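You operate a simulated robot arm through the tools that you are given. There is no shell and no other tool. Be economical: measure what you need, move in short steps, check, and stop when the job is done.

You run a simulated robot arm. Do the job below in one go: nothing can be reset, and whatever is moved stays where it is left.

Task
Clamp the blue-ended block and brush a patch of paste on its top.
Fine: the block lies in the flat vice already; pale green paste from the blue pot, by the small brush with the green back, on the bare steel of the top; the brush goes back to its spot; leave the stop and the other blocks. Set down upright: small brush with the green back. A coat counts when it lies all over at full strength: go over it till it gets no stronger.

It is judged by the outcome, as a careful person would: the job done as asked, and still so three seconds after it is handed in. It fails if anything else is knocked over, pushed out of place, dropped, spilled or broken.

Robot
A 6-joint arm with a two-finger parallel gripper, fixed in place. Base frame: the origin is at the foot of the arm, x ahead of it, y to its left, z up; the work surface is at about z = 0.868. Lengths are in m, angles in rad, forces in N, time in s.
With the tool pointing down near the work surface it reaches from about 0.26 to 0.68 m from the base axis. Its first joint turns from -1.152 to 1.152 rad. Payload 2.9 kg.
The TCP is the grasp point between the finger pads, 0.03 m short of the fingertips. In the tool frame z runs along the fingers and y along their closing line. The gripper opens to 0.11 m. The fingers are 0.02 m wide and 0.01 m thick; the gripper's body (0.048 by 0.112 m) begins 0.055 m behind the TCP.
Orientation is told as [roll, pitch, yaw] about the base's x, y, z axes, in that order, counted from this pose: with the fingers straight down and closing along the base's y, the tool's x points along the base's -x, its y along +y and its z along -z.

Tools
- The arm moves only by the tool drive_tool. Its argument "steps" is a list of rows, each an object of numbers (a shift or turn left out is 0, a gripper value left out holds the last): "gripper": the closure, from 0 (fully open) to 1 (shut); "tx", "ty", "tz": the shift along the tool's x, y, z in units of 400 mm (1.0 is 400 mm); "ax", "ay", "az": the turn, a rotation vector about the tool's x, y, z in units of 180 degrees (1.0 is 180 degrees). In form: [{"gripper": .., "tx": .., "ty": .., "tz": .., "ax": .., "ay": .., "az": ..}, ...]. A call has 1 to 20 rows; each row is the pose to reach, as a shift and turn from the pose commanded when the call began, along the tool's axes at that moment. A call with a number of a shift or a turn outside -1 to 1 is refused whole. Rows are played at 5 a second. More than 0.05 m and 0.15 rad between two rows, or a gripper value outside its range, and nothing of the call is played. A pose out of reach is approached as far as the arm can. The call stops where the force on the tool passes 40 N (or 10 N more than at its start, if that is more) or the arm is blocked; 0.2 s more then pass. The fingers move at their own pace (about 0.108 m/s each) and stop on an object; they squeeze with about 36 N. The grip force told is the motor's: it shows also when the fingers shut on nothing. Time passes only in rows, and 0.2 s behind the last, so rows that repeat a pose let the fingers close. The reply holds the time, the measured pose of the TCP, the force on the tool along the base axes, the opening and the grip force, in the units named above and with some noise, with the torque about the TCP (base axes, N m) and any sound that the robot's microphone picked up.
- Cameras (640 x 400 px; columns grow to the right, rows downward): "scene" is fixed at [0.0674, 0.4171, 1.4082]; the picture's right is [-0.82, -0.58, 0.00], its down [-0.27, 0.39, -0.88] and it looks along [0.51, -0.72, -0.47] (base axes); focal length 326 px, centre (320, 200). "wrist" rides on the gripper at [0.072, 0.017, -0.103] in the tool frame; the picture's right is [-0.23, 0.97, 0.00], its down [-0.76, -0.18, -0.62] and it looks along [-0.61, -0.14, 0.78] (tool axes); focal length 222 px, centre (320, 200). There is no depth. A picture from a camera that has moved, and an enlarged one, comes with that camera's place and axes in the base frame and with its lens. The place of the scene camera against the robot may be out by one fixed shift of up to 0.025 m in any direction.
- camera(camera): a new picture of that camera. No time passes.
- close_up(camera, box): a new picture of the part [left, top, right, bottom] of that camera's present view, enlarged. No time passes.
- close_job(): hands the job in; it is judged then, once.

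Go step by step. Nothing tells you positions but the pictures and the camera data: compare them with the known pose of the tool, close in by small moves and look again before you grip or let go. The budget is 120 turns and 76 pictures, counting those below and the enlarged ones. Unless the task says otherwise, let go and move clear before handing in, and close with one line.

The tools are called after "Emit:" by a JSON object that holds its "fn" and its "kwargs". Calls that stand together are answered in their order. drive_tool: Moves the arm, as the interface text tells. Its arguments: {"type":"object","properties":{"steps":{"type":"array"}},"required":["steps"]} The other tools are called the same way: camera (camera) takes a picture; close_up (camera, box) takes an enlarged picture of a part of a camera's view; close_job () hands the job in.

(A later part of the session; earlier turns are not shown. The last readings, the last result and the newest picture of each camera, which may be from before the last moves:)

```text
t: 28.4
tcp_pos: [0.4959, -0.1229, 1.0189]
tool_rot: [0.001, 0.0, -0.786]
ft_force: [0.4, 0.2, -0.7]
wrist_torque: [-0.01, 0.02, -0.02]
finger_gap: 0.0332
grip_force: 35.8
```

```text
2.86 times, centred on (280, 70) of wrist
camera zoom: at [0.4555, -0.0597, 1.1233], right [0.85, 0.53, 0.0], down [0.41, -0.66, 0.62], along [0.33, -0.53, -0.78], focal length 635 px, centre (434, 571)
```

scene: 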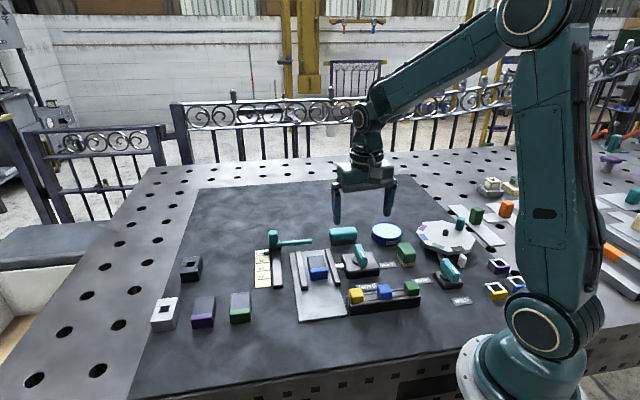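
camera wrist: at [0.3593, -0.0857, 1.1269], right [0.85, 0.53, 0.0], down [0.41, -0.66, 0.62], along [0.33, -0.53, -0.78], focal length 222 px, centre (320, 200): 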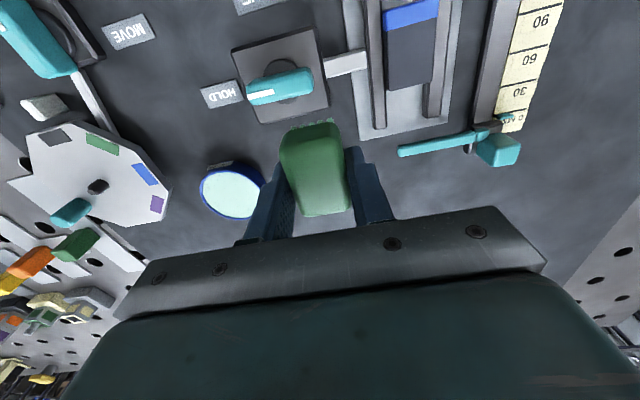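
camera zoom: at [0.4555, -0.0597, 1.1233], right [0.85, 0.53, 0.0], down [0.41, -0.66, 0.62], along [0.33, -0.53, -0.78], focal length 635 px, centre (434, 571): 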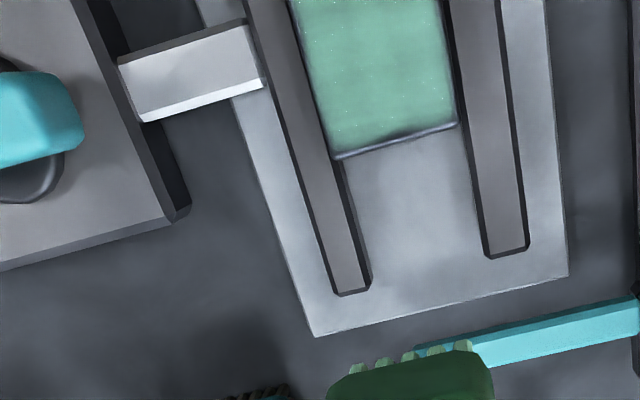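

The coat is on but not yet full, and an 8 mm strip beside the blue is still bare. I'll reload the brush at the pot.

Emit:
{"fn": "drive_tool", "kwargs": {"steps": [{"gripper": 1, "tx": -0.012, "ty": -0.093}, {"tx": -0.025, "ty": -0.186}, {"tx": -0.037, "ty": -0.279}, {"tx": -0.05, "ty": -0.372}, {"tx": -0.062, "ty": -0.465}, {"tx": -0.074, "ty": -0.5565}, {"tx": -0.074, "ty": -0.5565, "tz": 0.1}, {"tx": -0.074, "ty": -0.5565, "tz": 0.19}, {"tx": -0.074, "ty": -0.5565, "tz": 0.208}, {"tx": -0.074, "ty": -0.5565, "tz": 0.217}, {"tx": -0.074, "ty": -0.5565, "tz": 0.217}]}}

Emit:
{"fn": "close_up", "kwargs": {"camera": "scene", "box": [340, 185, 436, 265]}}

```text
t: 30.8
tcp_pos: [0.359, -0.3022, 0.934]
tool_rot: [0.001, 0.001, -0.787]
ft_force: [0.5, -0.8, -0.7]
wrist_torque: [0.0, -0.01, -0.02]
finger_gap: 0.0329
grip_force: 36.1
```

```text
5.00 times, centred on (388, 225) of scene
camera zoom: at [0.0674, 0.4171, 1.4082], right [-0.82, -0.58, 0.0], down [-0.27, 0.39, -0.88], along [0.51, -0.72, -0.47], focal length 1629 px, centre (-20, 75)
```

zoom: 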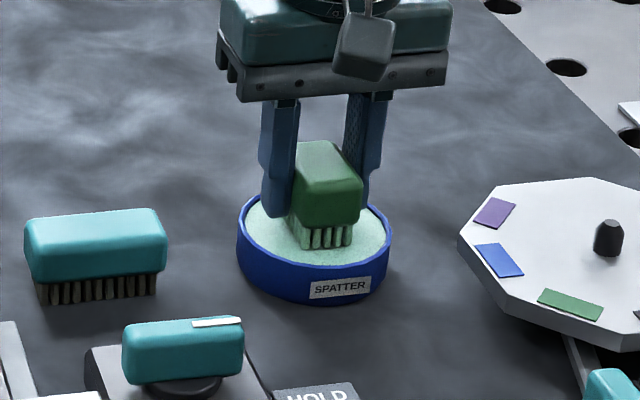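

Just above the paste. I'll press in a few millimetres, then lift back up over the block, hovering.

Emit:
{"fn": "drive_tool", "kwargs": {"steps": [{"gripper": 1, "tz": 0.004}, {"tz": 0.008}, {"tz": 0.01}, {"tz": 0.01}]}}

Emit:
{"fn": "drive_tool", "kwargs": {"steps": [{"gripper": 1, "tz": -0.1}, {"tz": -0.2}, {"tx": 0.05, "ty": 0.1, "tz": -0.2}, {"tx": 0.1, "ty": 0.2, "tz": -0.2}, {"tx": 0.15, "ty": 0.3, "tz": -0.2}, {"tx": 0.2, "ty": 0.4, "tz": -0.2}, {"tx": 0.25, "ty": 0.5, "tz": -0.2}, {"tx": 0.286, "ty": 0.561, "tz": -0.15}, {"tx": 0.286, "ty": 0.561, "tz": -0.1}, {"tx": 0.286, "ty": 0.561, "tz": -0.1}]}}

Emit:
{"fn": "close_up", "kwargs": {"camera": "wrist", "box": [240, 60, 400, 220]}}

```text
t: 31.8
tcp_pos: [0.3611, -0.3027, 0.9295]
tool_rot: [-0.001, -0.004, -0.785]
ft_force: [-1.8, 1.5, 26.0]
wrist_torque: [-0.06, -0.02, 0.02]
finger_gap: 0.0335
grip_force: 36.1
```

```text
t: 34.0
tcp_pos: [0.4394, -0.0608, 0.9685]
tool_rot: [0.0, 0.001, -0.785]
ft_force: [-0.7, -0.7, -0.1]
wrist_torque: [0.01, 0.01, 0.0]
finger_gap: 0.0332
grip_force: 35.9
```

```text
2.50 times, centred on (320, 140) of wrist
camera zoom: at [0.3992, 0.002, 1.0721], right [0.85, 0.53, 0.0], down [0.41, -0.66, 0.62], along [0.33, -0.53, -0.78], focal length 555 px, centre (320, 350)
```

zoom: 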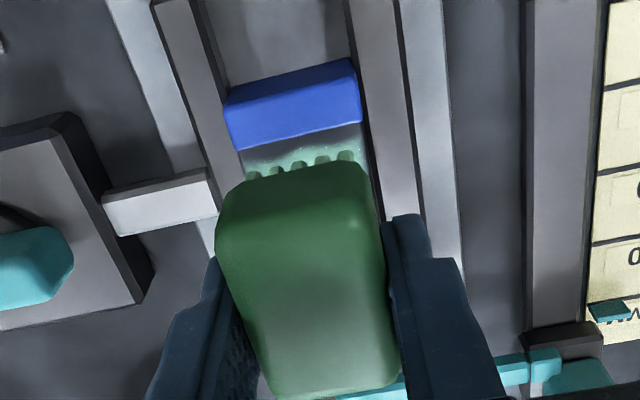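

The bristle end is about 2 mm short of the blue line here. I'll lower and go over the whole steel, with the nearest stroke ending just short of the blue.

Emit:
{"fn": "drive_tool", "kwargs": {"steps": [{"gripper": 1, "ty": -0.0025, "tz": 0.05}, {"ty": -0.0025, "tz": 0.07}, {"ty": -0.0025, "tz": 0.0755}, {"ty": -0.018, "tz": 0.0755}, {"tx": 0.004, "ty": -0.018, "tz": 0.0755}, {"tx": 0.004, "ty": -0.008, "tz": 0.0755}, {"tx": 0.004, "ty": 0.002, "tz": 0.0755}, {"tx": 0.004, "ty": 0.014, "tz": 0.0755}, {"tx": 0.004, "ty": 0.002, "tz": 0.0755}, {"tx": 0.004, "ty": -0.008, "tz": 0.0755}, {"tx": 0.004, "ty": -0.018, "tz": 0.0755}, {"tx": -0.01, "ty": -0.018, "tz": 0.0755}, {"tx": -0.01, "ty": -0.008, "tz": 0.0755}, {"tx": -0.01, "ty": 0.002, "tz": 0.0755}, {"tx": -0.01, "ty": 0.014, "tz": 0.0755}, {"tx": -0.02, "ty": 0.014, "tz": 0.0755}, {"tx": -0.02, "ty": 0.002, "tz": 0.0755}, {"tx": -0.02, "ty": -0.008, "tz": 0.0755}, {"tx": -0.02, "ty": -0.018, "tz": 0.0755}, {"tx": -0.02, "ty": -0.0025, "tz": 0.0755}]}}

Emit:
{"fn": "drive_tool", "kwargs": {"steps": [{"gripper": 1, "tz": -0.05}, {"tz": -0.15}, {"tx": -0.1, "tz": -0.2}, {"tx": -0.2, "tz": -0.2}, {"tx": -0.2, "tz": -0.2}]}}

Emit:
{"fn": "close_up", "kwargs": {"camera": "scene", "box": [300, 245, 340, 270]}}

```text
t: 38.2
tcp_pos: [0.4434, -0.0675, 0.9383]
tool_rot: [-0.001, 0.001, -0.786]
ft_force: [-0.1, -0.1, -0.1]
wrist_torque: [-0.02, -0.01, 0.04]
finger_gap: 0.0332
grip_force: 36.4
```

```text
t: 39.4
tcp_pos: [0.5008, -0.124, 1.0195]
tool_rot: [-0.001, 0.0, -0.785]
ft_force: [0.3, 0.9, -0.8]
wrist_torque: [-0.01, 0.0, 0.0]
finger_gap: 0.0329
grip_force: 35.8
```

```text
16.00 times, centred on (320, 258) of scene
camera zoom: at [0.0674, 0.4171, 1.4082], right [-0.82, -0.58, 0.0], down [-0.27, 0.39, -0.88], along [0.51, -0.72, -0.47], focal length 5214 px, centre (320, -720)
```

zoom: 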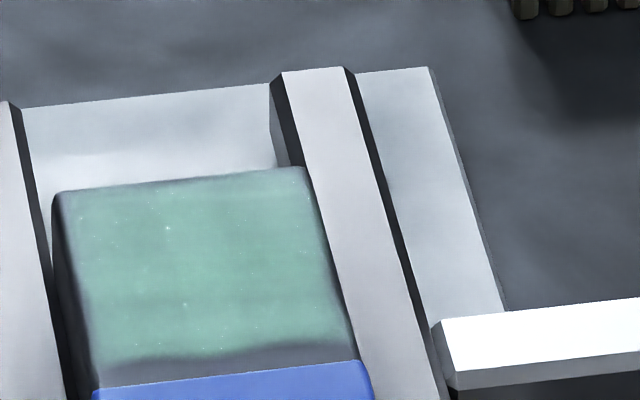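

No contact happened: the pot pushed the brush a few millimetres up in the grip. I'll go back and lower further until it touches.

Emit:
{"fn": "drive_tool", "kwargs": {"steps": [{"gripper": 1, "tx": 0.1}, {"tx": 0.22}, {"tx": 0.22, "tz": 0.1}, {"tx": 0.22, "tz": 0.19}, {"tx": 0.22, "tz": 0.2}, {"tx": 0.22, "tz": 0.204}, {"tx": 0.22, "tz": 0.207}, {"tx": 0.22, "tz": 0.21}, {"tx": 0.22, "tz": 0.21}]}}

Emit:
{"fn": "close_up", "kwargs": {"camera": "wrist", "box": [240, 60, 400, 220]}}

```text
t: 41.4
tcp_pos: [0.4375, -0.0634, 0.9365]
tool_rot: [0.005, -0.003, -0.786]
ft_force: [-4.1, 2.9, 25.1]
wrist_torque: [-0.03, 0.02, 0.01]
finger_gap: 0.0331
grip_force: 36.2
```

```text
2.50 times, centred on (320, 140) of wrist
camera zoom: at [0.3974, 0.0008, 1.0401], right [0.85, 0.53, 0.0], down [0.41, -0.66, 0.62], along [0.33, -0.53, -0.78], focal length 555 px, centre (320, 350)
```

zoom: 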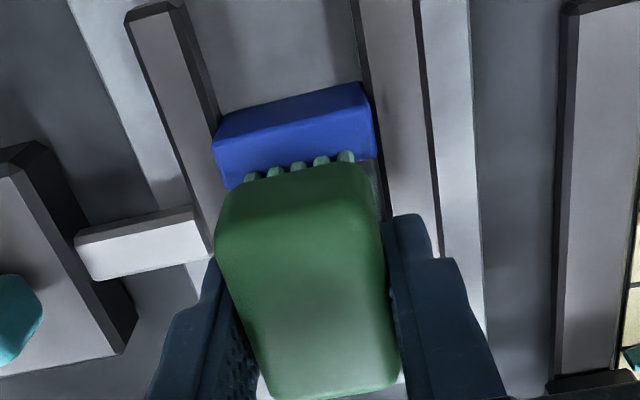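

Contact now. Before stroking this close to the blue, I'll lift aside and check where this print landed.

Emit:
{"fn": "drive_tool", "kwargs": {"steps": [{"gripper": 1, "tz": -0.05}, {"tz": -0.15}, {"tx": -0.1, "tz": -0.2}, {"tx": -0.22, "tz": -0.2}, {"tx": -0.22, "tz": -0.2}]}}

Emit:
{"fn": "close_up", "kwargs": {"camera": "scene", "box": [300, 248, 340, 273]}}

```text
t: 42.6
tcp_pos: [0.4998, -0.1254, 1.0136]
tool_rot: [0.0, -0.001, -0.785]
ft_force: [1.0, -0.3, -1.3]
wrist_torque: [0.03, -0.02, 0.0]
finger_gap: 0.0331
grip_force: 36.4
```

```text
16.00 times, centred on (320, 260) of scene
camera zoom: at [0.0675, 0.4171, 1.4082], right [-0.82, -0.58, 0.0], down [-0.27, 0.39, -0.88], along [0.51, -0.72, -0.47], focal length 5214 px, centre (320, -768)
```

zoom: 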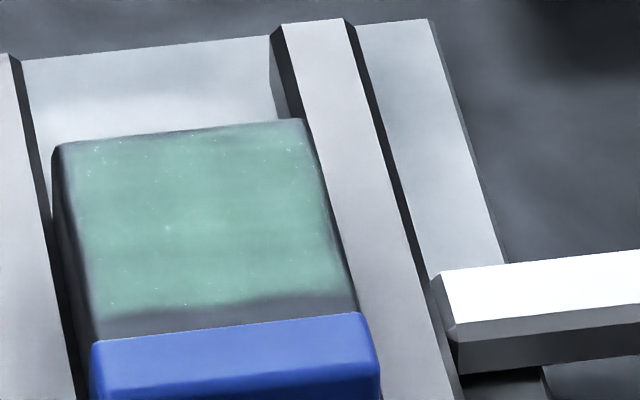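

The strip is unchanged, so a still press leaves nothing; it takes a stroke. I'll stroke across with light contact, 2 mm back from that press.

Emit:
{"fn": "drive_tool", "kwargs": {"steps": [{"gripper": 1, "tx": 0.1}, {"tx": 0.215}, {"tx": 0.215, "tz": 0.1}, {"tx": 0.215, "tz": 0.18}, {"tx": 0.215, "tz": 0.196}, {"tx": 0.215, "tz": 0.199}, {"tx": 0.215, "ty": 0.008, "tz": 0.199}, {"tx": 0.215, "ty": 0.016, "tz": 0.199}, {"tx": 0.215, "ty": 0.008, "tz": 0.199}, {"tx": 0.215, "ty": 0, "tz": 0.199}, {"tx": 0.215, "ty": -0.008, "tz": 0.199}, {"tx": 0.215, "ty": -0.016, "tz": 0.199}, {"tx": 0.215, "ty": -0.008, "tz": 0.199}, {"tx": 0.215, "ty": 0, "tz": 0.199}, {"tx": 0.215, "ty": 0.008, "tz": 0.199}, {"tx": 0.215, "ty": 0.016, "tz": 0.199}, {"tx": 0.215, "ty": 0, "tz": 0.199}]}}

Emit:
{"fn": "drive_tool", "kwargs": {"steps": [{"gripper": 1, "tz": -0.05}, {"tz": -0.15}, {"tx": -0.1, "tz": -0.2}, {"tx": -0.22, "tz": -0.2}, {"tx": -0.22, "tz": -0.2}]}}

Emit:
{"fn": "close_up", "kwargs": {"camera": "scene", "box": [300, 248, 340, 273]}}

```text
t: 46.2
tcp_pos: [0.4391, -0.0625, 0.9354]
tool_rot: [0.004, 0.0, -0.781]
ft_force: [2.9, 4.1, 17.1]
wrist_torque: [-0.01, -0.27, 0.09]
finger_gap: 0.0331
grip_force: 36.0
```

```text
t: 47.4
tcp_pos: [0.5021, -0.1264, 1.0168]
tool_rot: [0.0, 0.0, -0.785]
ft_force: [0.2, 0.3, -0.1]
wrist_torque: [-0.01, 0.01, 0.04]
finger_gap: 0.0331
grip_force: 36.1
```

```text
16.00 times, centred on (320, 260) of scene
camera zoom: at [0.0675, 0.4171, 1.4082], right [-0.82, -0.58, 0.0], down [-0.27, 0.39, -0.88], along [0.51, -0.72, -0.47], focal length 5214 px, centre (320, -768)
```

zoom: 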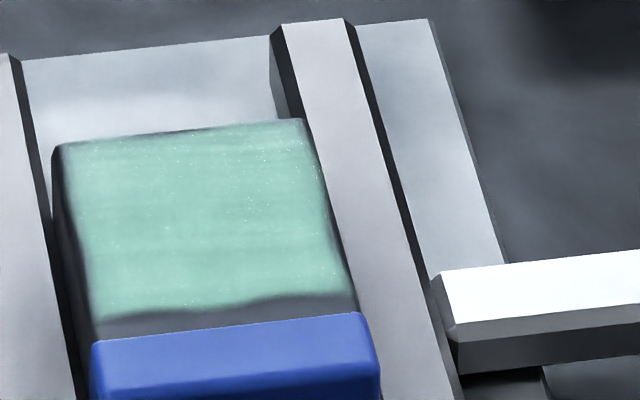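

Stronger now, with about 5 mm left beside the blue. I'll stroke again 3 mm closer, then work back over the whole steel.

Emit:
{"fn": "drive_tool", "kwargs": {"steps": [{"gripper": 1, "tx": 0.1}, {"tx": 0.222}, {"tx": 0.222, "tz": 0.1}, {"tx": 0.222, "tz": 0.18}, {"tx": 0.222, "tz": 0.197}, {"tx": 0.222, "tz": 0.2}, {"tx": 0.222, "ty": 0.008, "tz": 0.2}, {"tx": 0.222, "ty": 0.016, "tz": 0.2}, {"tx": 0.222, "ty": 0.008, "tz": 0.2}, {"tx": 0.222, "ty": 0, "tz": 0.2}, {"tx": 0.222, "ty": -0.008, "tz": 0.2}, {"tx": 0.222, "ty": -0.018, "tz": 0.2}, {"tx": 0.222, "ty": -0.008, "tz": 0.2}, {"tx": 0.222, "ty": 0, "tz": 0.2}, {"tx": 0.222, "ty": 0.008, "tz": 0.2}, {"tx": 0.222, "ty": 0.016, "tz": 0.2}, {"tx": 0.222, "ty": 0, "tz": 0.2}]}}

Emit:
{"fn": "drive_tool", "kwargs": {"steps": [{"gripper": 1, "tz": -0.05}, {"tz": -0.15}, {"tx": -0.1, "tz": -0.2}, {"tx": -0.22, "tz": -0.2}, {"tx": -0.22, "tz": -0.2}]}}

Emit:
{"fn": "close_up", "kwargs": {"camera": "scene", "box": [300, 248, 340, 273]}}

```text
t: 51.0
tcp_pos: [0.4384, -0.063, 0.9368]
tool_rot: [0.002, 0.0, -0.782]
ft_force: [3.7, 2.7, 13.7]
wrist_torque: [0.04, -0.18, 0.06]
finger_gap: 0.0333
grip_force: 35.6
```

```text
t: 52.2
tcp_pos: [0.4999, -0.1266, 1.0127]
tool_rot: [-0.001, 0.0, -0.786]
ft_force: [0.5, 0.5, -0.2]
wrist_torque: [-0.01, -0.01, 0.04]
finger_gap: 0.0332
grip_force: 35.6
```

```text
16.00 times, centred on (320, 260) of scene
camera zoom: at [0.0675, 0.4171, 1.4082], right [-0.82, -0.58, 0.0], down [-0.27, 0.39, -0.88], along [0.51, -0.72, -0.47], focal length 5214 px, centre (320, -768)
```

zoom: 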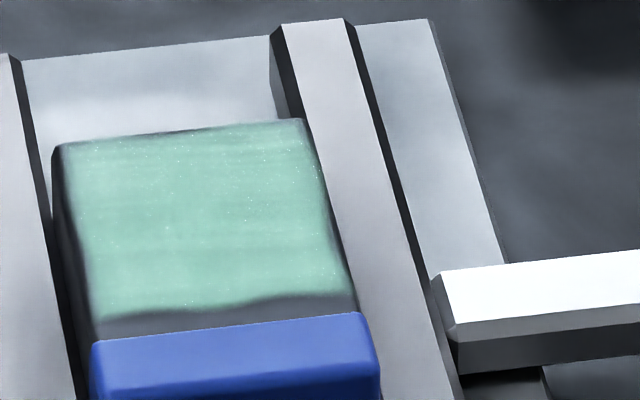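

The paste line near the blue no longer moves, and the blue is clean, so the strip's limit is reached. I'll load more paste and go over it until it no longer changes.

Emit:
{"fn": "drive_tool", "kwargs": {"steps": [{"gripper": 1, "tx": -0.012, "ty": -0.093}, {"tx": -0.025, "ty": -0.186}, {"tx": -0.037, "ty": -0.279}, {"tx": -0.05, "ty": -0.372}, {"tx": -0.062, "ty": -0.465}, {"tx": -0.07, "ty": -0.556}, {"tx": -0.07, "ty": -0.556, "tz": 0.1}, {"tx": -0.07, "ty": -0.556, "tz": 0.19}, {"tx": -0.07, "ty": -0.556, "tz": 0.206}, {"tx": -0.07, "ty": -0.556, "tz": 0.212}, {"tx": -0.07, "ty": -0.556, "tz": 0.216}, {"tx": -0.07, "ty": -0.556, "tz": 0.216}]}}

Emit:
{"fn": "close_up", "kwargs": {"camera": "scene", "box": [340, 185, 436, 265]}}

```text
t: 54.8
tcp_pos: [0.3636, -0.3025, 0.9283]
tool_rot: [0.0, 0.0, -0.786]
ft_force: [-0.6, -0.1, 0.1]
wrist_torque: [-0.03, -0.04, -0.01]
finger_gap: 0.0333
grip_force: 35.8
```

```text
5.00 times, centred on (388, 225) of scene
camera zoom: at [0.0674, 0.4171, 1.4082], right [-0.82, -0.58, 0.0], down [-0.27, 0.39, -0.88], along [0.51, -0.72, -0.47], focal length 1629 px, centre (-20, 75)
```

zoom: 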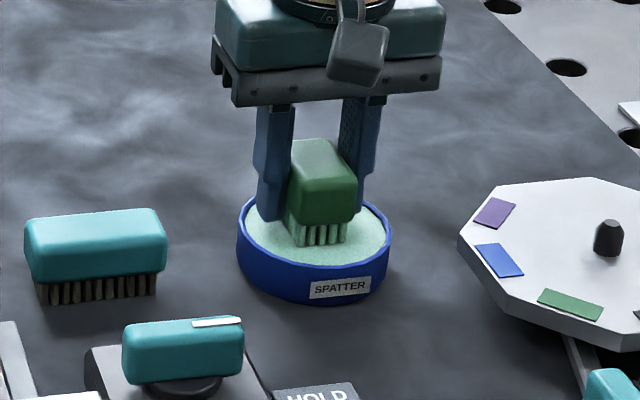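

Just touching height. I'll press 2 mm more, then return to the block and stroke.

Emit:
{"fn": "drive_tool", "kwargs": {"steps": [{"gripper": 1, "tz": 0.003}, {"tz": 0.006}, {"tz": 0.006}]}}

Emit:
{"fn": "drive_tool", "kwargs": {"steps": [{"gripper": 1, "tz": -0.1}, {"tz": -0.22}, {"tx": 0.05, "ty": 0.1, "tz": -0.22}, {"tx": 0.1, "ty": 0.2, "tz": -0.22}, {"tx": 0.15, "ty": 0.3, "tz": -0.22}, {"tx": 0.2, "ty": 0.4, "tz": -0.22}, {"tx": 0.25, "ty": 0.5, "tz": -0.22}, {"tx": 0.279, "ty": 0.556, "tz": -0.15}, {"tx": 0.279, "ty": 0.556, "tz": -0.06}, {"tx": 0.279, "ty": 0.556, "tz": -0.04}, {"tx": 0.279, "ty": 0.556, "tz": -0.026}, {"tx": 0.279, "ty": 0.556, "tz": -0.022}, {"tx": 0.279, "ty": 0.556, "tz": -0.018}, {"tx": 0.279, "ty": 0.556, "tz": -0.018}]}}

```text
t: 55.6
tcp_pos: [0.3635, -0.3047, 0.9265]
tool_rot: [0.001, -0.003, -0.785]
ft_force: [-2.0, 1.8, 25.5]
wrist_torque: [0.13, 0.18, -0.02]
finger_gap: 0.0332
grip_force: 36.2
```

```text
t: 58.6
tcp_pos: [0.4416, -0.0669, 0.9342]
tool_rot: [0.003, -0.003, -0.785]
ft_force: [-4.9, 0.6, 25.3]
wrist_torque: [0.01, 0.13, -0.01]
finger_gap: 0.0333
grip_force: 35.9
```

In contact. Stroking over the whole area.

Emit:
{"fn": "drive_tool", "kwargs": {"steps": [{"gripper": 1, "ty": 0.008}, {"ty": 0.016}, {"tx": 0.006, "ty": 0.016}, {"tx": 0.006, "ty": 0.008}, {"tx": 0.006, "ty": 0}, {"tx": 0.006, "ty": -0.008}, {"tx": 0.006, "ty": -0.018}, {"tx": -0.002, "ty": -0.018}, {"tx": -0.002, "ty": -0.008}, {"tx": -0.002, "ty": 0}, {"tx": -0.002, "ty": 0.008}, {"tx": -0.002, "ty": 0.016}, {"tx": 0.006, "ty": 0.016}, {"tx": 0.006, "ty": 0.008}, {"tx": 0.006, "ty": 0}, {"tx": 0.006, "ty": -0.008}, {"tx": 0.006, "ty": -0.018}, {"tx": 0.006, "ty": -0.008}, {"tx": 0.006, "ty": 0}]}}

Emit:
{"fn": "drive_tool", "kwargs": {"steps": [{"gripper": 1, "tz": -0.05}, {"tz": -0.15}, {"tx": -0.1, "tz": -0.2}, {"tx": -0.22, "tz": -0.2}, {"tx": -0.22, "tz": -0.2}]}}

Emit:
{"fn": "close_up", "kwargs": {"camera": "scene", "box": [300, 248, 340, 273]}}

```text
t: 62.6
tcp_pos: [0.4399, -0.0651, 0.9335]
tool_rot: [-0.001, -0.001, -0.785]
ft_force: [0.3, 0.1, -0.3]
wrist_torque: [0.01, 0.0, -0.02]
finger_gap: 0.0333
grip_force: 35.7
```

```text
t: 63.8
tcp_pos: [0.5017, -0.1248, 1.0127]
tool_rot: [-0.001, 0.001, -0.786]
ft_force: [0.9, -1.1, -0.4]
wrist_torque: [-0.01, -0.01, 0.01]
finger_gap: 0.0333
grip_force: 35.8
```

```text
16.00 times, centred on (320, 260) of scene
camera zoom: at [0.0674, 0.4171, 1.4082], right [-0.82, -0.58, 0.0], down [-0.27, 0.39, -0.88], along [0.51, -0.72, -0.47], focal length 5214 px, centre (320, -768)
```

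zoom: 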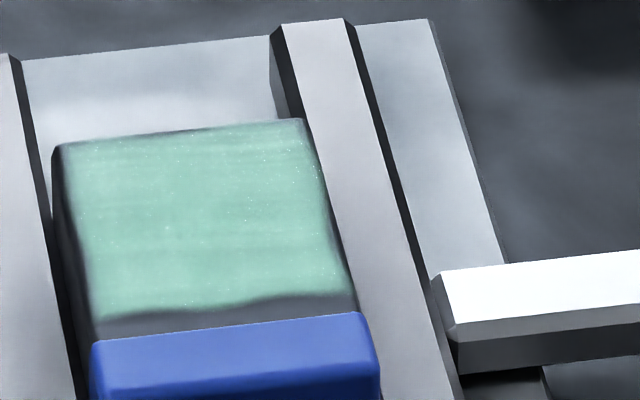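

Emit:
{"fn": "close_up", "kwargs": {"camera": "scene", "box": [285, 170, 365, 230]}}

```text
6.67 times, centred on (325, 200) of scene
camera zoom: at [0.0674, 0.4171, 1.4082], right [-0.82, -0.58, 0.0], down [-0.27, 0.39, -0.88], along [0.51, -0.72, -0.47], focal length 2172 px, centre (287, 200)
```

zoom: 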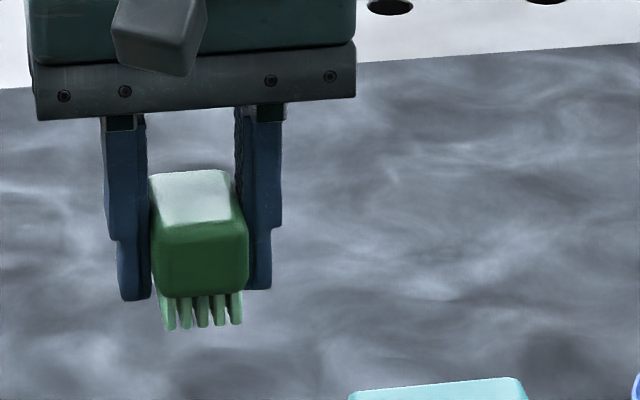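

The brush is still upright, only pushed a little higher in the fingers. I'll go back with a light press and check the force.

Emit:
{"fn": "drive_tool", "kwargs": {"steps": [{"gripper": 1, "tx": 0.1}, {"tx": 0.218}, {"tx": 0.218, "tz": 0.1}, {"tx": 0.218, "tz": 0.19}, {"tx": 0.218, "tz": 0.2}, {"tx": 0.218, "tz": 0.202}, {"tx": 0.218, "tz": 0.204}, {"tx": 0.218, "tz": 0.204}]}}

```text
t: 65.6
tcp_pos: [0.4396, -0.0656, 0.9317]
tool_rot: [0.0, 0.0, -0.785]
ft_force: [-1.6, 2.4, 7.4]
wrist_torque: [0.02, 0.02, -0.03]
finger_gap: 0.0331
grip_force: 36.1
```

Light contact at 7 N. Stroking.

Emit:
{"fn": "drive_tool", "kwargs": {"steps": [{"gripper": 1, "ty": 0.008, "tz": 0.001}, {"ty": 0.017, "tz": 0.001}, {"ty": 0.008, "tz": 0.001}, {"ty": 0, "tz": 0.001}, {"ty": -0.008, "tz": 0.001}, {"ty": -0.018, "tz": 0.001}, {"tx": -0.008, "ty": -0.018, "tz": 0.001}, {"tx": -0.008, "ty": -0.008, "tz": 0.001}, {"tx": -0.008, "ty": 0, "tz": 0.001}, {"tx": -0.008, "ty": 0.008, "tz": 0.001}, {"tx": -0.008, "ty": 0.017, "tz": 0.001}, {"tx": 0.002, "ty": 0.017, "tz": 0.001}, {"tx": 0.002, "ty": 0.008, "tz": 0.001}, {"tx": 0.002, "ty": 0, "tz": 0.001}, {"tx": 0.002, "ty": -0.008, "tz": 0.001}, {"tx": 0.002, "ty": -0.018, "tz": 0.001}, {"tx": 0.002, "ty": -0.008, "tz": 0.001}, {"tx": 0, "ty": 0, "tz": 0.001}]}}

Emit:
{"fn": "drive_tool", "kwargs": {"steps": [{"gripper": 1, "tz": -0.05}, {"tz": -0.15}, {"tx": -0.1, "tz": -0.2}, {"tx": -0.22, "tz": -0.2}, {"tx": -0.22, "tz": -0.2}]}}

Emit:
{"fn": "close_up", "kwargs": {"camera": "scene", "box": [300, 248, 340, 273]}}

```text
t: 69.4
tcp_pos: [0.44, -0.065, 0.9308]
tool_rot: [0.001, 0.0, -0.787]
ft_force: [0.3, 0.1, -0.6]
wrist_torque: [0.0, 0.01, 0.0]
finger_gap: 0.0332
grip_force: 36.0
```

```text
t: 70.6
tcp_pos: [0.504, -0.1312, 1.0117]
tool_rot: [-0.001, 0.002, -0.785]
ft_force: [-0.2, 0.4, -0.2]
wrist_torque: [0.02, -0.01, 0.01]
finger_gap: 0.0334
grip_force: 35.9
```

```text
16.00 times, centred on (320, 260) of scene
camera zoom: at [0.0675, 0.4171, 1.4082], right [-0.82, -0.58, 0.0], down [-0.27, 0.39, -0.88], along [0.51, -0.72, -0.47], focal length 5214 px, centre (320, -768)
```

zoom: 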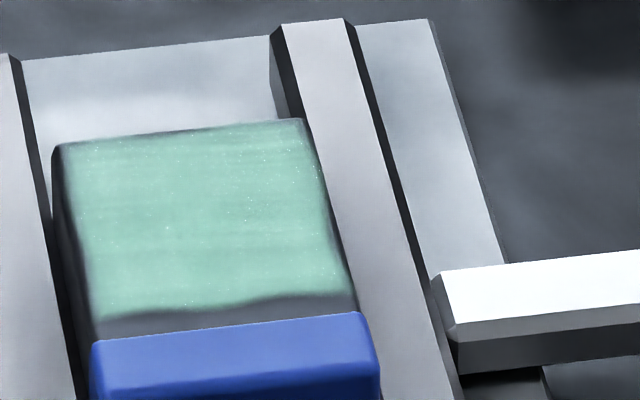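

The colour has barely changed. I'll do one more pass, lowering gradually so contact is held throughout, to be sure it has stopped getting stronger.

Emit:
{"fn": "drive_tool", "kwargs": {"steps": [{"gripper": 1, "tx": 0.1}, {"tx": 0.22}, {"tx": 0.22, "tz": 0.1}, {"tx": 0.22, "tz": 0.19}, {"tx": 0.22, "tz": 0.2}, {"tx": 0.22, "tz": 0.202}, {"tx": 0.22, "tz": 0.204}, {"tx": 0.22, "tz": 0.204}]}}

Emit:
{"fn": "drive_tool", "kwargs": {"steps": [{"gripper": 1, "ty": 0.008, "tz": 0.0005}, {"ty": 0.017, "tz": 0.001}, {"ty": 0.008, "tz": 0.0015}, {"ty": 0, "tz": 0.002}, {"ty": -0.008, "tz": 0.0025}, {"ty": -0.018, "tz": 0.003}, {"ty": -0.008, "tz": 0.003}, {"ty": 0, "tz": 0.0035}, {"ty": 0.008, "tz": 0.0035}, {"ty": 0.017, "tz": 0.004}, {"ty": 0.008, "tz": 0.004}, {"ty": 0, "tz": 0.0045}, {"ty": -0.008, "tz": 0.005}, {"ty": -0.018, "tz": 0.005}]}}

```text
t: 72.4
tcp_pos: [0.4393, -0.0668, 0.9301]
tool_rot: [0.0, -0.002, -0.785]
ft_force: [-2.6, -3.5, 12.4]
wrist_torque: [-0.09, 0.11, -0.01]
finger_gap: 0.0333
grip_force: 35.6
```

```text
t: 74.2
tcp_pos: [0.4369, -0.0702, 0.9293]
tool_rot: [-0.005, -0.002, -0.793]
ft_force: [-3.5, -0.7, 4.7]
wrist_torque: [0.06, 0.08, 0.07]
finger_gap: 0.033
grip_force: 36.3
stopped in row 8: the force on the tool passed its limit at 43 N (the readings are from after the stop); the commanded pose is now the measured one
```

The force peaked, probably because the fingertips have come near jaw height. I'll lift and look.

Emit:
{"fn": "drive_tool", "kwargs": {"steps": [{"gripper": 1, "tz": -0.05}, {"tz": -0.15}, {"tx": -0.1, "tz": -0.2}, {"tx": -0.22, "tz": -0.2}, {"tx": -0.22, "tz": -0.2}]}}

Emit:
{"fn": "close_up", "kwargs": {"camera": "scene", "box": [300, 248, 340, 273]}}

Emit:
{"fn": "close_up", "kwargs": {"camera": "scene", "box": [265, 165, 393, 285]}}

```text
t: 75.3
tcp_pos: [0.4994, -0.1335, 1.0119]
tool_rot: [-0.007, -0.001, -0.792]
ft_force: [0.8, 0.5, -0.5]
wrist_torque: [0.0, 0.01, -0.03]
finger_gap: 0.0332
grip_force: 35.7
```

```text
16.00 times, centred on (320, 260) of scene
camera zoom: at [0.0675, 0.4171, 1.4082], right [-0.82, -0.58, 0.0], down [-0.27, 0.39, -0.88], along [0.51, -0.72, -0.47], focal length 5214 px, centre (320, -768)
```

zoom: 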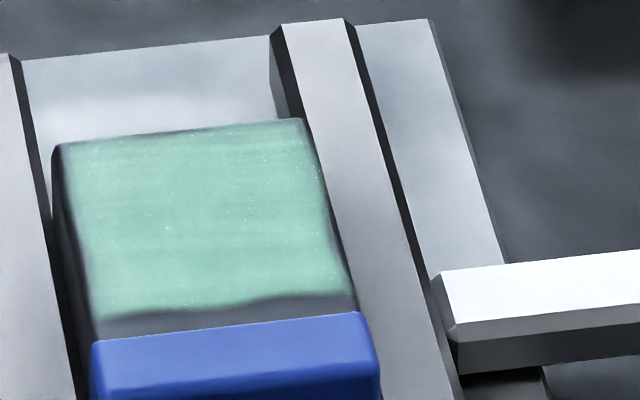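

```text
3.33 times, centred on (329, 225) of scene
camera zoom: at [0.0675, 0.4171, 1.4082], right [-0.82, -0.58, 0.0], down [-0.27, 0.39, -0.88], along [0.51, -0.72, -0.47], focal length 1086 px, centre (290, 117)
```

zoom: 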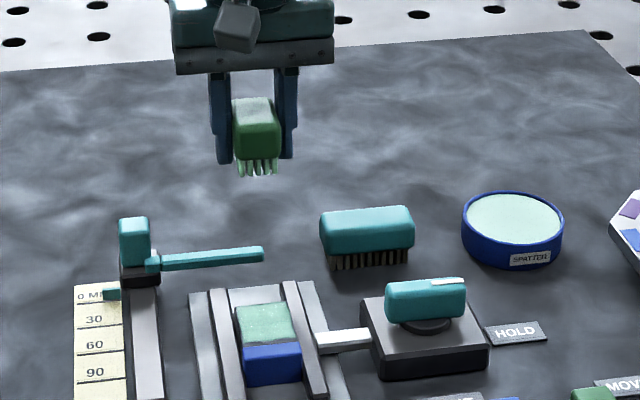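

The coat looks the same as before, but contact was patchy. I'll carry the brush back to its spot to renew the grip, then do a clean check pass.

Emit:
{"fn": "drive_tool", "kwargs": {"steps": [{"gripper": 1, "tx": 0.037, "ty": -0.0956, "ax": -0.0016, "ay": 0.0016, "az": -0.002}, {"tx": 0.0735, "ty": -0.191, "ax": -0.0016, "ay": 0.0016, "az": -0.002}, {"tx": 0.11, "ty": -0.287, "ax": -0.0016, "ay": 0.0016, "az": -0.002}, {"tx": 0.147, "ty": -0.382, "ax": -0.0016, "ay": 0.0016, "az": -0.002}, {"tx": 0.184, "ty": -0.478, "ax": -0.0016, "ay": 0.0016, "az": -0.002}, {"tx": 0.2204, "ty": -0.5735, "ax": -0.0016, "ay": 0.0016, "az": -0.002}, {"tx": 0.2204, "ty": -0.5735, "tz": 0.1, "ax": -0.0016, "ay": 0.0016, "az": -0.002}, {"tx": 0.2204, "ty": -0.5735, "tz": 0.2, "ax": -0.0016, "ay": 0.0016, "az": -0.002}, {"tx": 0.2204, "ty": -0.5735, "tz": 0.24, "ax": -0.0016, "ay": 0.0016, "az": -0.002}, {"tx": 0.2204, "ty": -0.5735, "tz": 0.24, "ax": -0.0016, "ay": 0.0016, "az": -0.002}]}}

Emit:
{"fn": "close_up", "kwargs": {"camera": "scene", "box": [350, 205, 446, 275]}}

```text
t: 77.5
tcp_pos: [0.2738, -0.2331, 0.9141]
tool_rot: [0.0, 0.003, -0.787]
ft_force: [0.1, 0.2, -0.1]
wrist_torque: [-0.01, 0.01, -0.02]
finger_gap: 0.0331
grip_force: 36.0
```

```text
5.71 times, centred on (398, 240) of scene
camera zoom: at [0.0674, 0.4171, 1.4082], right [-0.82, -0.58, 0.0], down [-0.27, 0.39, -0.88], along [0.51, -0.72, -0.47], focal length 1862 px, centre (-126, -29)
```

zoom: 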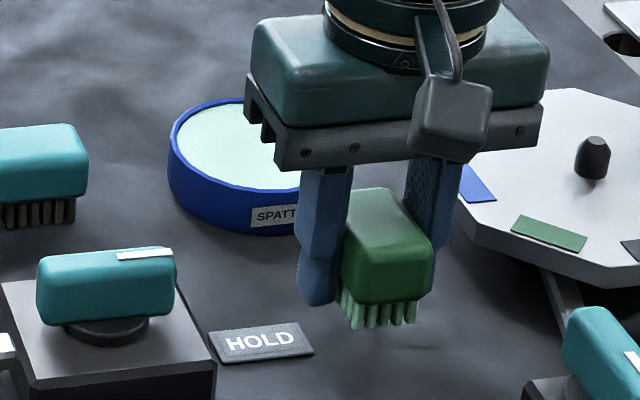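

Placement matches the original print. I'll lower the last 13 mm gently.

Emit:
{"fn": "drive_tool", "kwargs": {"steps": [{"gripper": 1, "tz": 0.02}, {"tz": 0.029}, {"tz": 0.033}, {"tz": 0.033}]}}

Emit:
{"fn": "close_up", "kwargs": {"camera": "scene", "box": [350, 205, 446, 275]}}

```text
t: 78.5
tcp_pos: [0.2737, -0.2306, 0.9002]
tool_rot: [0.001, 0.003, -0.788]
ft_force: [0.5, 0.0, 0.8]
wrist_torque: [-0.03, -0.01, 0.01]
finger_gap: 0.0332
grip_force: 35.7
```

```text
5.71 times, centred on (398, 240) of scene
camera zoom: at [0.0674, 0.4171, 1.4082], right [-0.82, -0.58, 0.0], down [-0.27, 0.39, -0.88], along [0.51, -0.72, -0.47], focal length 1862 px, centre (-126, -29)
```

zoom: 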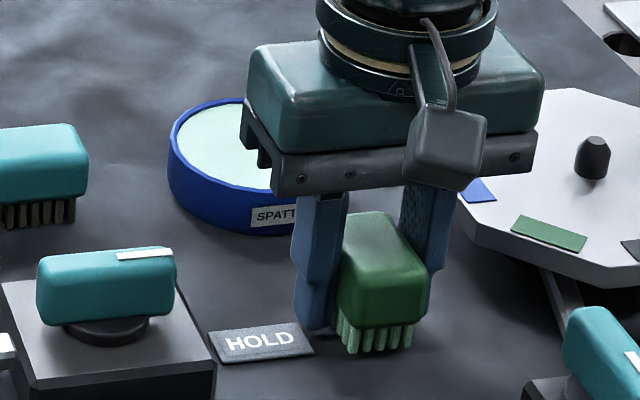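

Almost down. I'll lower 1.5 mm more, open narrowly, rise to a higher grip and close again.

Emit:
{"fn": "drive_tool", "kwargs": {"steps": [{"gripper": 1, "tz": 0.002}, {"gripper": 1, "tz": 0.004}, {"gripper": 0.62, "tz": 0.004}, {"gripper": 0.6, "tz": 0.004}, {"gripper": 0.6, "tz": -0.015}, {"gripper": 0.6, "tz": -0.033}, {"gripper": 0.6, "tz": -0.033}]}}

Emit:
{"fn": "close_up", "kwargs": {"camera": "scene", "box": [350, 205, 446, 275]}}

```text
t: 80.2
tcp_pos: [0.2752, -0.2313, 0.9153]
tool_rot: [0.001, 0.003, -0.786]
ft_force: [-0.2, -0.5, 0.8]
wrist_torque: [-0.04, 0.03, -0.01]
finger_gap: 0.044
grip_force: 0.1
```

```text
5.71 times, centred on (398, 240) of scene
camera zoom: at [0.0674, 0.4171, 1.4082], right [-0.82, -0.58, 0.0], down [-0.27, 0.39, -0.88], along [0.51, -0.72, -0.47], focal length 1862 px, centre (-126, -29)
```

zoom: 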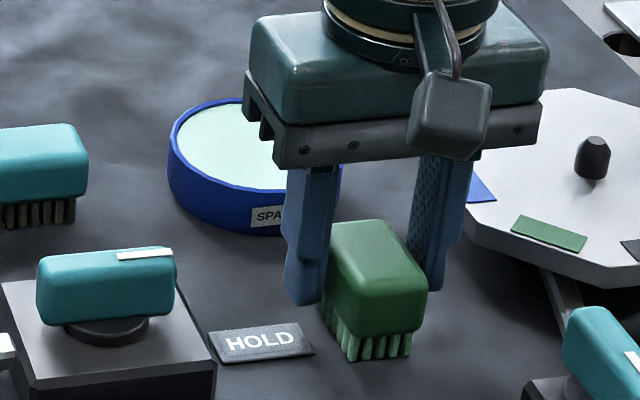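

Upright and on its spot. I'll regrip a bit lower on the back, and go to the pot for a light reload.

Emit:
{"fn": "drive_tool", "kwargs": {"steps": [{"gripper": 0.6, "tz": 0.006}, {"gripper": 1, "tz": 0.006}, {"gripper": 1, "tz": 0.006}, {"gripper": 1, "tz": 0.006}]}}

Emit:
{"fn": "drive_tool", "kwargs": {"steps": [{"gripper": 1, "tz": -0.1}, {"tz": -0.2}, {"tx": -0.09, "ty": 0.008, "tz": -0.2}, {"tx": -0.18, "ty": 0.016, "tz": -0.2}, {"tx": -0.27, "ty": 0.025, "tz": -0.2}, {"tx": -0.27, "ty": 0.025, "tz": -0.12}, {"tx": -0.27, "ty": 0.025, "tz": -0.07}, {"tx": -0.27, "ty": 0.025, "tz": -0.06}, {"tx": -0.27, "ty": 0.025, "tz": -0.055}, {"tx": -0.27, "ty": 0.025, "tz": -0.052}, {"tx": -0.27, "ty": 0.025, "tz": -0.052}]}}

```text
t: 81.2
tcp_pos: [0.274, -0.2309, 0.9122]
tool_rot: [0.001, 0.001, -0.787]
ft_force: [-0.5, 0.7, 4.3]
wrist_torque: [0.05, 0.02, -0.01]
finger_gap: 0.0332
grip_force: 36.1
```

```text
t: 83.5
tcp_pos: [0.3581, -0.3006, 0.933]
tool_rot: [0.001, -0.003, -0.786]
ft_force: [4.3, 0.7, 25.8]
wrist_torque: [-0.05, -0.1, 0.01]
finger_gap: 0.0335
grip_force: 36.0
```

Loaded. Back to the block, stopping just at contact height.

Emit:
{"fn": "drive_tool", "kwargs": {"steps": [{"gripper": 1, "tz": -0.1}, {"tz": -0.2}, {"tx": 0.05, "ty": 0.1, "tz": -0.2}, {"tx": 0.1, "ty": 0.2, "tz": -0.2}, {"tx": 0.15, "ty": 0.3, "tz": -0.2}, {"tx": 0.2, "ty": 0.4, "tz": -0.2}, {"tx": 0.25, "ty": 0.5, "tz": -0.2}, {"tx": 0.272, "ty": 0.562, "tz": -0.2}, {"tx": 0.272, "ty": 0.562, "tz": -0.1}, {"tx": 0.272, "ty": 0.562, "tz": -0.04}, {"tx": 0.272, "ty": 0.562, "tz": -0.026}, {"tx": 0.272, "ty": 0.562, "tz": -0.022}, {"tx": 0.272, "ty": 0.562, "tz": -0.022}]}}

```text
t: 86.3
tcp_pos: [0.4386, -0.063, 0.9415]
tool_rot: [0.002, 0.004, -0.787]
ft_force: [-0.1, 0.4, 0.1]
wrist_torque: [-0.02, -0.02, 0.0]
finger_gap: 0.0334
grip_force: 35.9
```

Not touching yet. I'll lower 1.5 mm and start stroking with gentle further lowering.

Emit:
{"fn": "drive_tool", "kwargs": {"steps": [{"gripper": 1, "tz": 0.002}, {"tz": 0.004}, {"tz": 0.005}, {"tz": 0.005}]}}

```text
t: 87.3
tcp_pos: [0.4387, -0.0649, 0.9403]
tool_rot: [0.001, 0.002, -0.785]
ft_force: [-2.2, 1.9, 15.1]
wrist_torque: [-0.11, -0.06, 0.04]
finger_gap: 0.0332
grip_force: 36.0
```

Emit:
{"fn": "drive_tool", "kwargs": {"steps": [{"gripper": 1, "ty": 0.008}, {"ty": 0.017}, {"ty": 0.008}, {"ty": 0}, {"ty": -0.008}, {"ty": -0.018, "tz": 0.0005}, {"tx": -0.008, "ty": -0.018, "tz": 0.0005}, {"tx": -0.008, "ty": -0.008, "tz": 0.0005}, {"tx": -0.008, "ty": 0, "tz": 0.0005}, {"tx": -0.008, "ty": 0.008, "tz": 0.0005}, {"tx": -0.008, "ty": 0.017, "tz": 0.001}, {"tx": 0.002, "ty": 0.017, "tz": 0.001}, {"tx": 0.002, "ty": 0.008, "tz": 0.001}, {"tx": 0.002, "ty": 0, "tz": 0.001}, {"tx": 0.002, "ty": -0.008, "tz": 0.001}, {"tx": 0.002, "ty": -0.018, "tz": 0.001}, {"tx": 0.002, "ty": -0.008, "tz": 0.001}, {"tx": 0, "ty": 0, "tz": 0.001}]}}

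Emit:
{"fn": "drive_tool", "kwargs": {"steps": [{"gripper": 1, "tz": -0.05}, {"tz": -0.15}, {"tx": -0.1, "tz": -0.2}, {"tx": -0.22, "tz": -0.2}, {"tx": -0.22, "tz": -0.2}]}}

Emit:
{"fn": "close_up", "kwargs": {"camera": "scene", "box": [300, 248, 340, 273]}}

```text
t: 91.2
tcp_pos: [0.4386, -0.0637, 0.9408]
tool_rot: [0.0, 0.003, -0.787]
ft_force: [-1.4, -0.3, 4.8]
wrist_torque: [-0.1, -0.01, -0.05]
finger_gap: 0.0332
grip_force: 35.6
```

```text
t: 92.3
tcp_pos: [0.504, -0.1256, 1.0193]
tool_rot: [0.0, 0.004, -0.787]
ft_force: [0.9, -0.5, -0.1]
wrist_torque: [-0.02, 0.0, 0.03]
finger_gap: 0.0331
grip_force: 36.4
```

```text
16.00 times, centred on (320, 260) of scene
camera zoom: at [0.0674, 0.4171, 1.4082], right [-0.82, -0.58, 0.0], down [-0.27, 0.39, -0.88], along [0.51, -0.72, -0.47], focal length 5214 px, centre (320, -768)
```

zoom: 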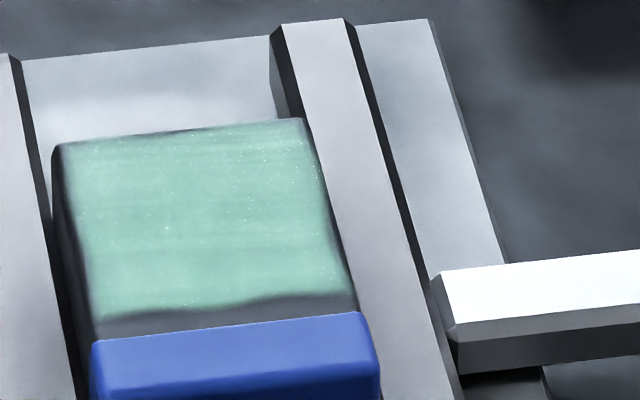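

A touch stronger with solid contact. I'll run a double pass and compare.

Emit:
{"fn": "drive_tool", "kwargs": {"steps": [{"gripper": 1, "tx": 0.1}, {"tx": 0.22}, {"tx": 0.22, "tz": 0.1}, {"tx": 0.22, "tz": 0.19}, {"tx": 0.22, "tz": 0.2}, {"tx": 0.22, "tz": 0.202}, {"tx": 0.22, "tz": 0.203}, {"tx": 0.22, "tz": 0.203}]}}

Emit:
{"fn": "drive_tool", "kwargs": {"steps": [{"gripper": 1, "ty": 0.008}, {"ty": 0.017}, {"ty": 0.008}, {"ty": 0}, {"ty": -0.008}, {"ty": -0.018, "tz": 0.0005}, {"tx": -0.008, "ty": -0.018, "tz": 0.0005}, {"tx": -0.008, "ty": -0.008, "tz": 0.0005}, {"tx": -0.008, "ty": 0, "tz": 0.0005}, {"tx": -0.008, "ty": 0.008, "tz": 0.0005}, {"tx": -0.008, "ty": 0.017, "tz": 0.001}, {"tx": 0.002, "ty": 0.017, "tz": 0.001}, {"tx": 0.002, "ty": 0.008, "tz": 0.001}, {"tx": 0.002, "ty": 0, "tz": 0.001}, {"tx": 0.002, "ty": -0.008, "tz": 0.001}, {"tx": 0.002, "ty": -0.018, "tz": 0.001}, {"tx": 0.002, "ty": -0.008, "tz": 0.001}, {"tx": 0, "ty": 0, "tz": 0.001}]}}

Emit:
{"fn": "drive_tool", "kwargs": {"steps": [{"gripper": 1, "tz": 0.0005, "ty": 0.008}, {"tz": 0.0005, "ty": 0.017}, {"tx": 0.004, "ty": 0.017, "tz": 0.001}, {"tx": 0.004, "ty": 0.008, "tz": 0.001}, {"tx": 0.004, "ty": 0, "tz": 0.001}, {"tx": 0.004, "ty": -0.008, "tz": 0.001}, {"tx": 0.004, "ty": -0.018, "tz": 0.001}, {"tx": -0.01, "ty": -0.018, "tz": 0.001}, {"tx": -0.01, "ty": -0.008, "tz": 0.001}, {"tx": -0.01, "ty": 0, "tz": 0.001}, {"tx": -0.01, "ty": 0.008, "tz": 0.001}, {"tx": -0.01, "ty": 0.017, "tz": 0.001}, {"tx": 0, "ty": 0.012, "tz": 0.001}, {"tx": 0, "ty": 0, "tz": 0.001}]}}

Emit:
{"fn": "drive_tool", "kwargs": {"steps": [{"gripper": 1, "tz": -0.05}, {"tz": -0.15}, {"tx": -0.1, "tz": -0.2}, {"tx": -0.22, "tz": -0.2}, {"tx": -0.22, "tz": -0.2}]}}

Emit:
{"fn": "close_up", "kwargs": {"camera": "scene", "box": [300, 248, 340, 273]}}

```text
t: 94.2
tcp_pos: [0.4406, -0.065, 0.938]
tool_rot: [-0.002, 0.002, -0.787]
ft_force: [-1.0, -0.1, 4.7]
wrist_torque: [-0.06, -0.02, -0.04]
finger_gap: 0.0331
grip_force: 35.8
```

```text
t: 98.0
tcp_pos: [0.4385, -0.0637, 0.9387]
tool_rot: [0.0, 0.004, -0.785]
ft_force: [-0.4, -0.1, -0.5]
wrist_torque: [0.01, 0.03, -0.03]
finger_gap: 0.033
grip_force: 36.4
```

```text
t: 101.0
tcp_pos: [0.4387, -0.0634, 0.9379]
tool_rot: [0.001, 0.003, -0.784]
ft_force: [2.0, 1.7, 5.6]
wrist_torque: [0.03, -0.11, 0.05]
finger_gap: 0.0333
grip_force: 36.1
```

```text
t: 102.2
tcp_pos: [0.5, -0.1285, 1.0164]
tool_rot: [0.001, 0.004, -0.788]
ft_force: [0.1, 0.2, 0.1]
wrist_torque: [-0.01, -0.01, -0.01]
finger_gap: 0.033
grip_force: 36.0
```

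```text
16.00 times, centred on (320, 260) of scene
camera zoom: at [0.0675, 0.4171, 1.4082], right [-0.82, -0.58, 0.0], down [-0.27, 0.39, -0.88], along [0.51, -0.72, -0.47], focal length 5214 px, centre (320, -768)
```

zoom: 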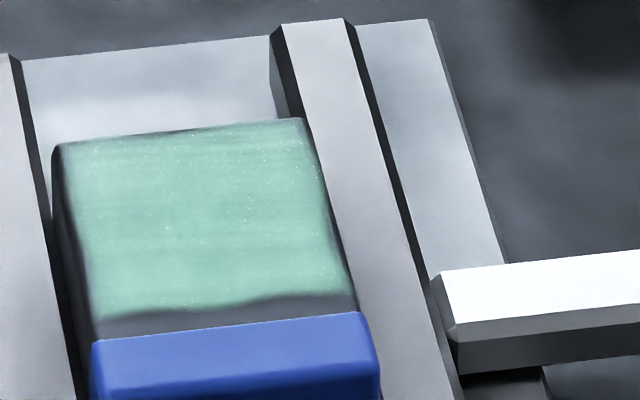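

No further change in strength. But my strokes all ended at about the same line, so the strip beside the blue may simply not have been reached. I'll stroke about 3 mm closer and check.

Emit:
{"fn": "drive_tool", "kwargs": {"steps": [{"gripper": 1, "tx": 0.1}, {"tx": 0.2275}, {"tx": 0.2275, "tz": 0.1}, {"tx": 0.2275, "tz": 0.19}, {"tx": 0.2275, "tz": 0.2}, {"tx": 0.2275, "tz": 0.202}, {"tx": 0.2275, "tz": 0.2035}, {"tx": 0.2275, "tz": 0.2035}]}}

Emit:
{"fn": "drive_tool", "kwargs": {"steps": [{"gripper": 1, "ty": 0.008}, {"ty": 0.017}, {"ty": 0.008}, {"ty": 0}, {"ty": -0.008}, {"ty": -0.018, "tz": 0.0005}, {"ty": -0.008, "tz": 0.0005}, {"ty": 0, "tz": 0.0005}, {"ty": 0.008, "tz": 0.0005}, {"ty": 0.017, "tz": 0.001}, {"ty": 0.008, "tz": 0.001}, {"ty": 0, "tz": 0.001}]}}

Emit:
{"fn": "drive_tool", "kwargs": {"steps": [{"gripper": 1, "tz": -0.05}, {"tz": -0.15}, {"tx": -0.1, "tz": -0.2}, {"tx": -0.22, "tz": -0.2}, {"tx": -0.22, "tz": -0.2}]}}

Emit:
{"fn": "close_up", "kwargs": {"camera": "scene", "box": [300, 248, 340, 273]}}

```text
refused: row 2 steps farther than a row can; nothing moved
```

```text
t: 104.8
tcp_pos: [0.5008, -0.127, 1.0169]
tool_rot: [0.0, 0.002, -0.788]
ft_force: [0.2, -0.1, -0.8]
wrist_torque: [-0.02, -0.02, 0.03]
finger_gap: 0.0332
grip_force: 35.6
```

```text
t: 106.0
tcp_pos: [0.5626, -0.1901, 1.0963]
tool_rot: [0.0, 0.003, -0.788]
ft_force: [0.2, 0.6, 0.0]
wrist_torque: [-0.04, 0.01, 0.0]
finger_gap: 0.0332
grip_force: 36.5
```

```text
16.00 times, centred on (320, 260) of scene
camera zoom: at [0.0675, 0.4171, 1.4082], right [-0.82, -0.58, 0.0], down [-0.27, 0.39, -0.88], along [0.51, -0.72, -0.47], focal length 5214 px, centre (320, -768)
```

zoom: 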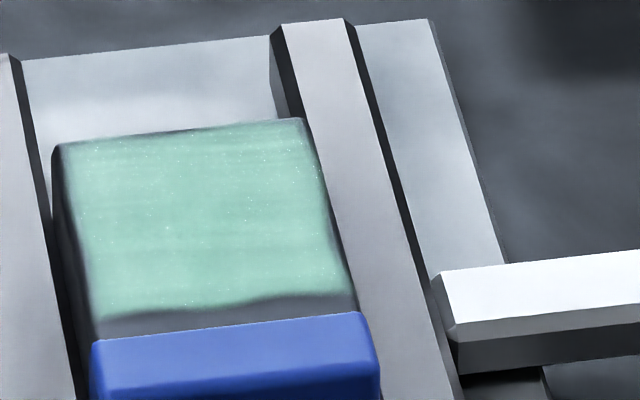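

The first call was refused for step size, so the strokes ran in free air, harmlessly. I'll redo the approach alone.

Emit:
{"fn": "drive_tool", "kwargs": {"steps": [{"gripper": 1, "tx": 0.1, "tz": 0.06}, {"tx": 0.2, "tz": 0.12}, {"tx": 0.3, "tz": 0.18}, {"tx": 0.4, "tz": 0.199}, {"tx": 0.4475, "tz": 0.199}, {"tx": 0.4475, "tz": 0.3}, {"tx": 0.4475, "tz": 0.39}, {"tx": 0.4475, "tz": 0.4}, {"tx": 0.4475, "tz": 0.4015}, {"tx": 0.4475, "tz": 0.4025}, {"tx": 0.4475, "tz": 0.4025}]}}

```text
t: 108.3
tcp_pos: [0.4377, -0.0603, 0.9381]
tool_rot: [0.0, 0.001, -0.79]
ft_force: [-6.6, -2.8, 24.6]
wrist_torque: [-0.06, 0.25, 0.0]
finger_gap: 0.0335
grip_force: 36.2
```

In contact, about 3 mm closer. Stroking across only.

Emit:
{"fn": "drive_tool", "kwargs": {"steps": [{"gripper": 1, "ty": 0.008}, {"ty": 0.017}, {"ty": 0.008}, {"ty": 0}, {"ty": -0.008}, {"ty": -0.018}, {"ty": -0.008}, {"ty": 0}, {"ty": 0.008}, {"ty": 0.017}, {"ty": 0.008}, {"ty": 0}]}}

Emit:
{"fn": "drive_tool", "kwargs": {"steps": [{"gripper": 1, "tz": -0.05}, {"tz": -0.15}, {"tx": -0.1, "tz": -0.2}, {"tx": -0.22, "tz": -0.2}, {"tx": -0.22, "tz": -0.2}]}}

Emit:
{"fn": "close_up", "kwargs": {"camera": "scene", "box": [300, 248, 340, 273]}}

```text
t: 111.0
tcp_pos: [0.4378, -0.0619, 0.9369]
tool_rot: [0.003, 0.001, -0.784]
ft_force: [3.2, 5.6, 16.7]
wrist_torque: [0.12, -0.14, 0.06]
finger_gap: 0.0329
grip_force: 35.9
```

```text
t: 112.2
tcp_pos: [0.5002, -0.125, 1.0139]
tool_rot: [0.002, 0.002, -0.787]
ft_force: [-0.8, 0.6, -1.1]
wrist_torque: [0.01, 0.05, -0.02]
finger_gap: 0.0332
grip_force: 36.0
```

```text
16.00 times, centred on (320, 260) of scene
camera zoom: at [0.0674, 0.4171, 1.4082], right [-0.82, -0.58, 0.0], down [-0.27, 0.39, -0.88], along [0.51, -0.72, -0.47], focal length 5214 px, centre (320, -768)
```

zoom: 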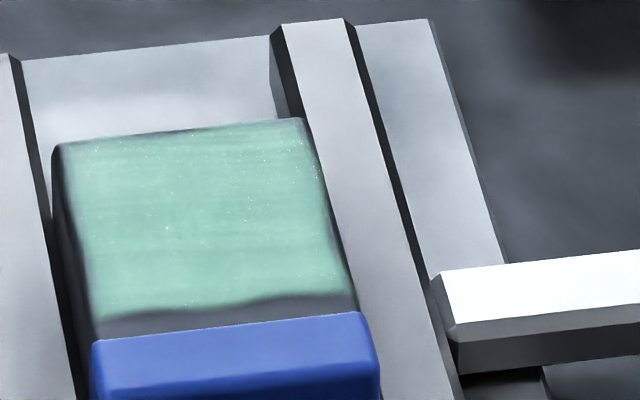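

The line by the blue is unchanged even with firm contact, so the coat fills its patch and has stopped getting stronger, with the blue clean. I'll carry the brush back to its spot.

Emit:
{"fn": "drive_tool", "kwargs": {"steps": [{"gripper": 1, "tx": 0.0356, "ty": -0.098}, {"tx": 0.0712, "ty": -0.196}, {"tx": 0.1068, "ty": -0.294}, {"tx": 0.1423, "ty": -0.391}, {"tx": 0.178, "ty": -0.489}, {"tx": 0.2135, "ty": -0.587}, {"tx": 0.2135, "ty": -0.587, "tz": 0.1}, {"tx": 0.2135, "ty": -0.587, "tz": 0.19}, {"tx": 0.2135, "ty": -0.587, "tz": 0.23}, {"tx": 0.2135, "ty": -0.587, "tz": 0.23}]}}

Emit:
{"fn": "close_up", "kwargs": {"camera": "scene", "box": [350, 205, 446, 275]}}

```text
t: 114.3
tcp_pos: [0.2742, -0.2292, 0.9237]
tool_rot: [0.001, 0.004, -0.79]
ft_force: [0.5, -0.7, -0.7]
wrist_torque: [0.02, -0.02, 0.0]
finger_gap: 0.0332
grip_force: 36.5
```

```text
5.71 times, centred on (398, 240) of scene
camera zoom: at [0.0674, 0.4171, 1.4082], right [-0.82, -0.58, 0.0], down [-0.27, 0.39, -0.88], along [0.51, -0.72, -0.47], focal length 1862 px, centre (-126, -29)
```

zoom: 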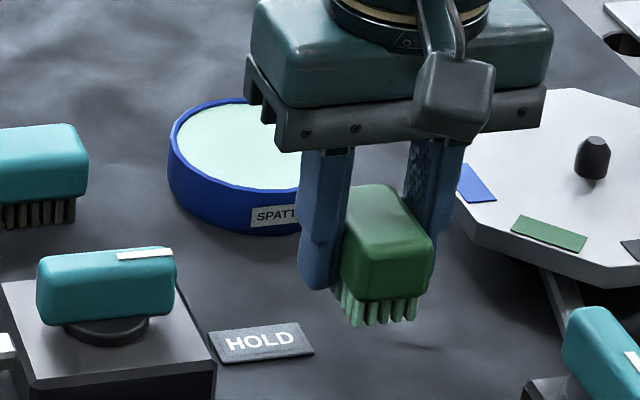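

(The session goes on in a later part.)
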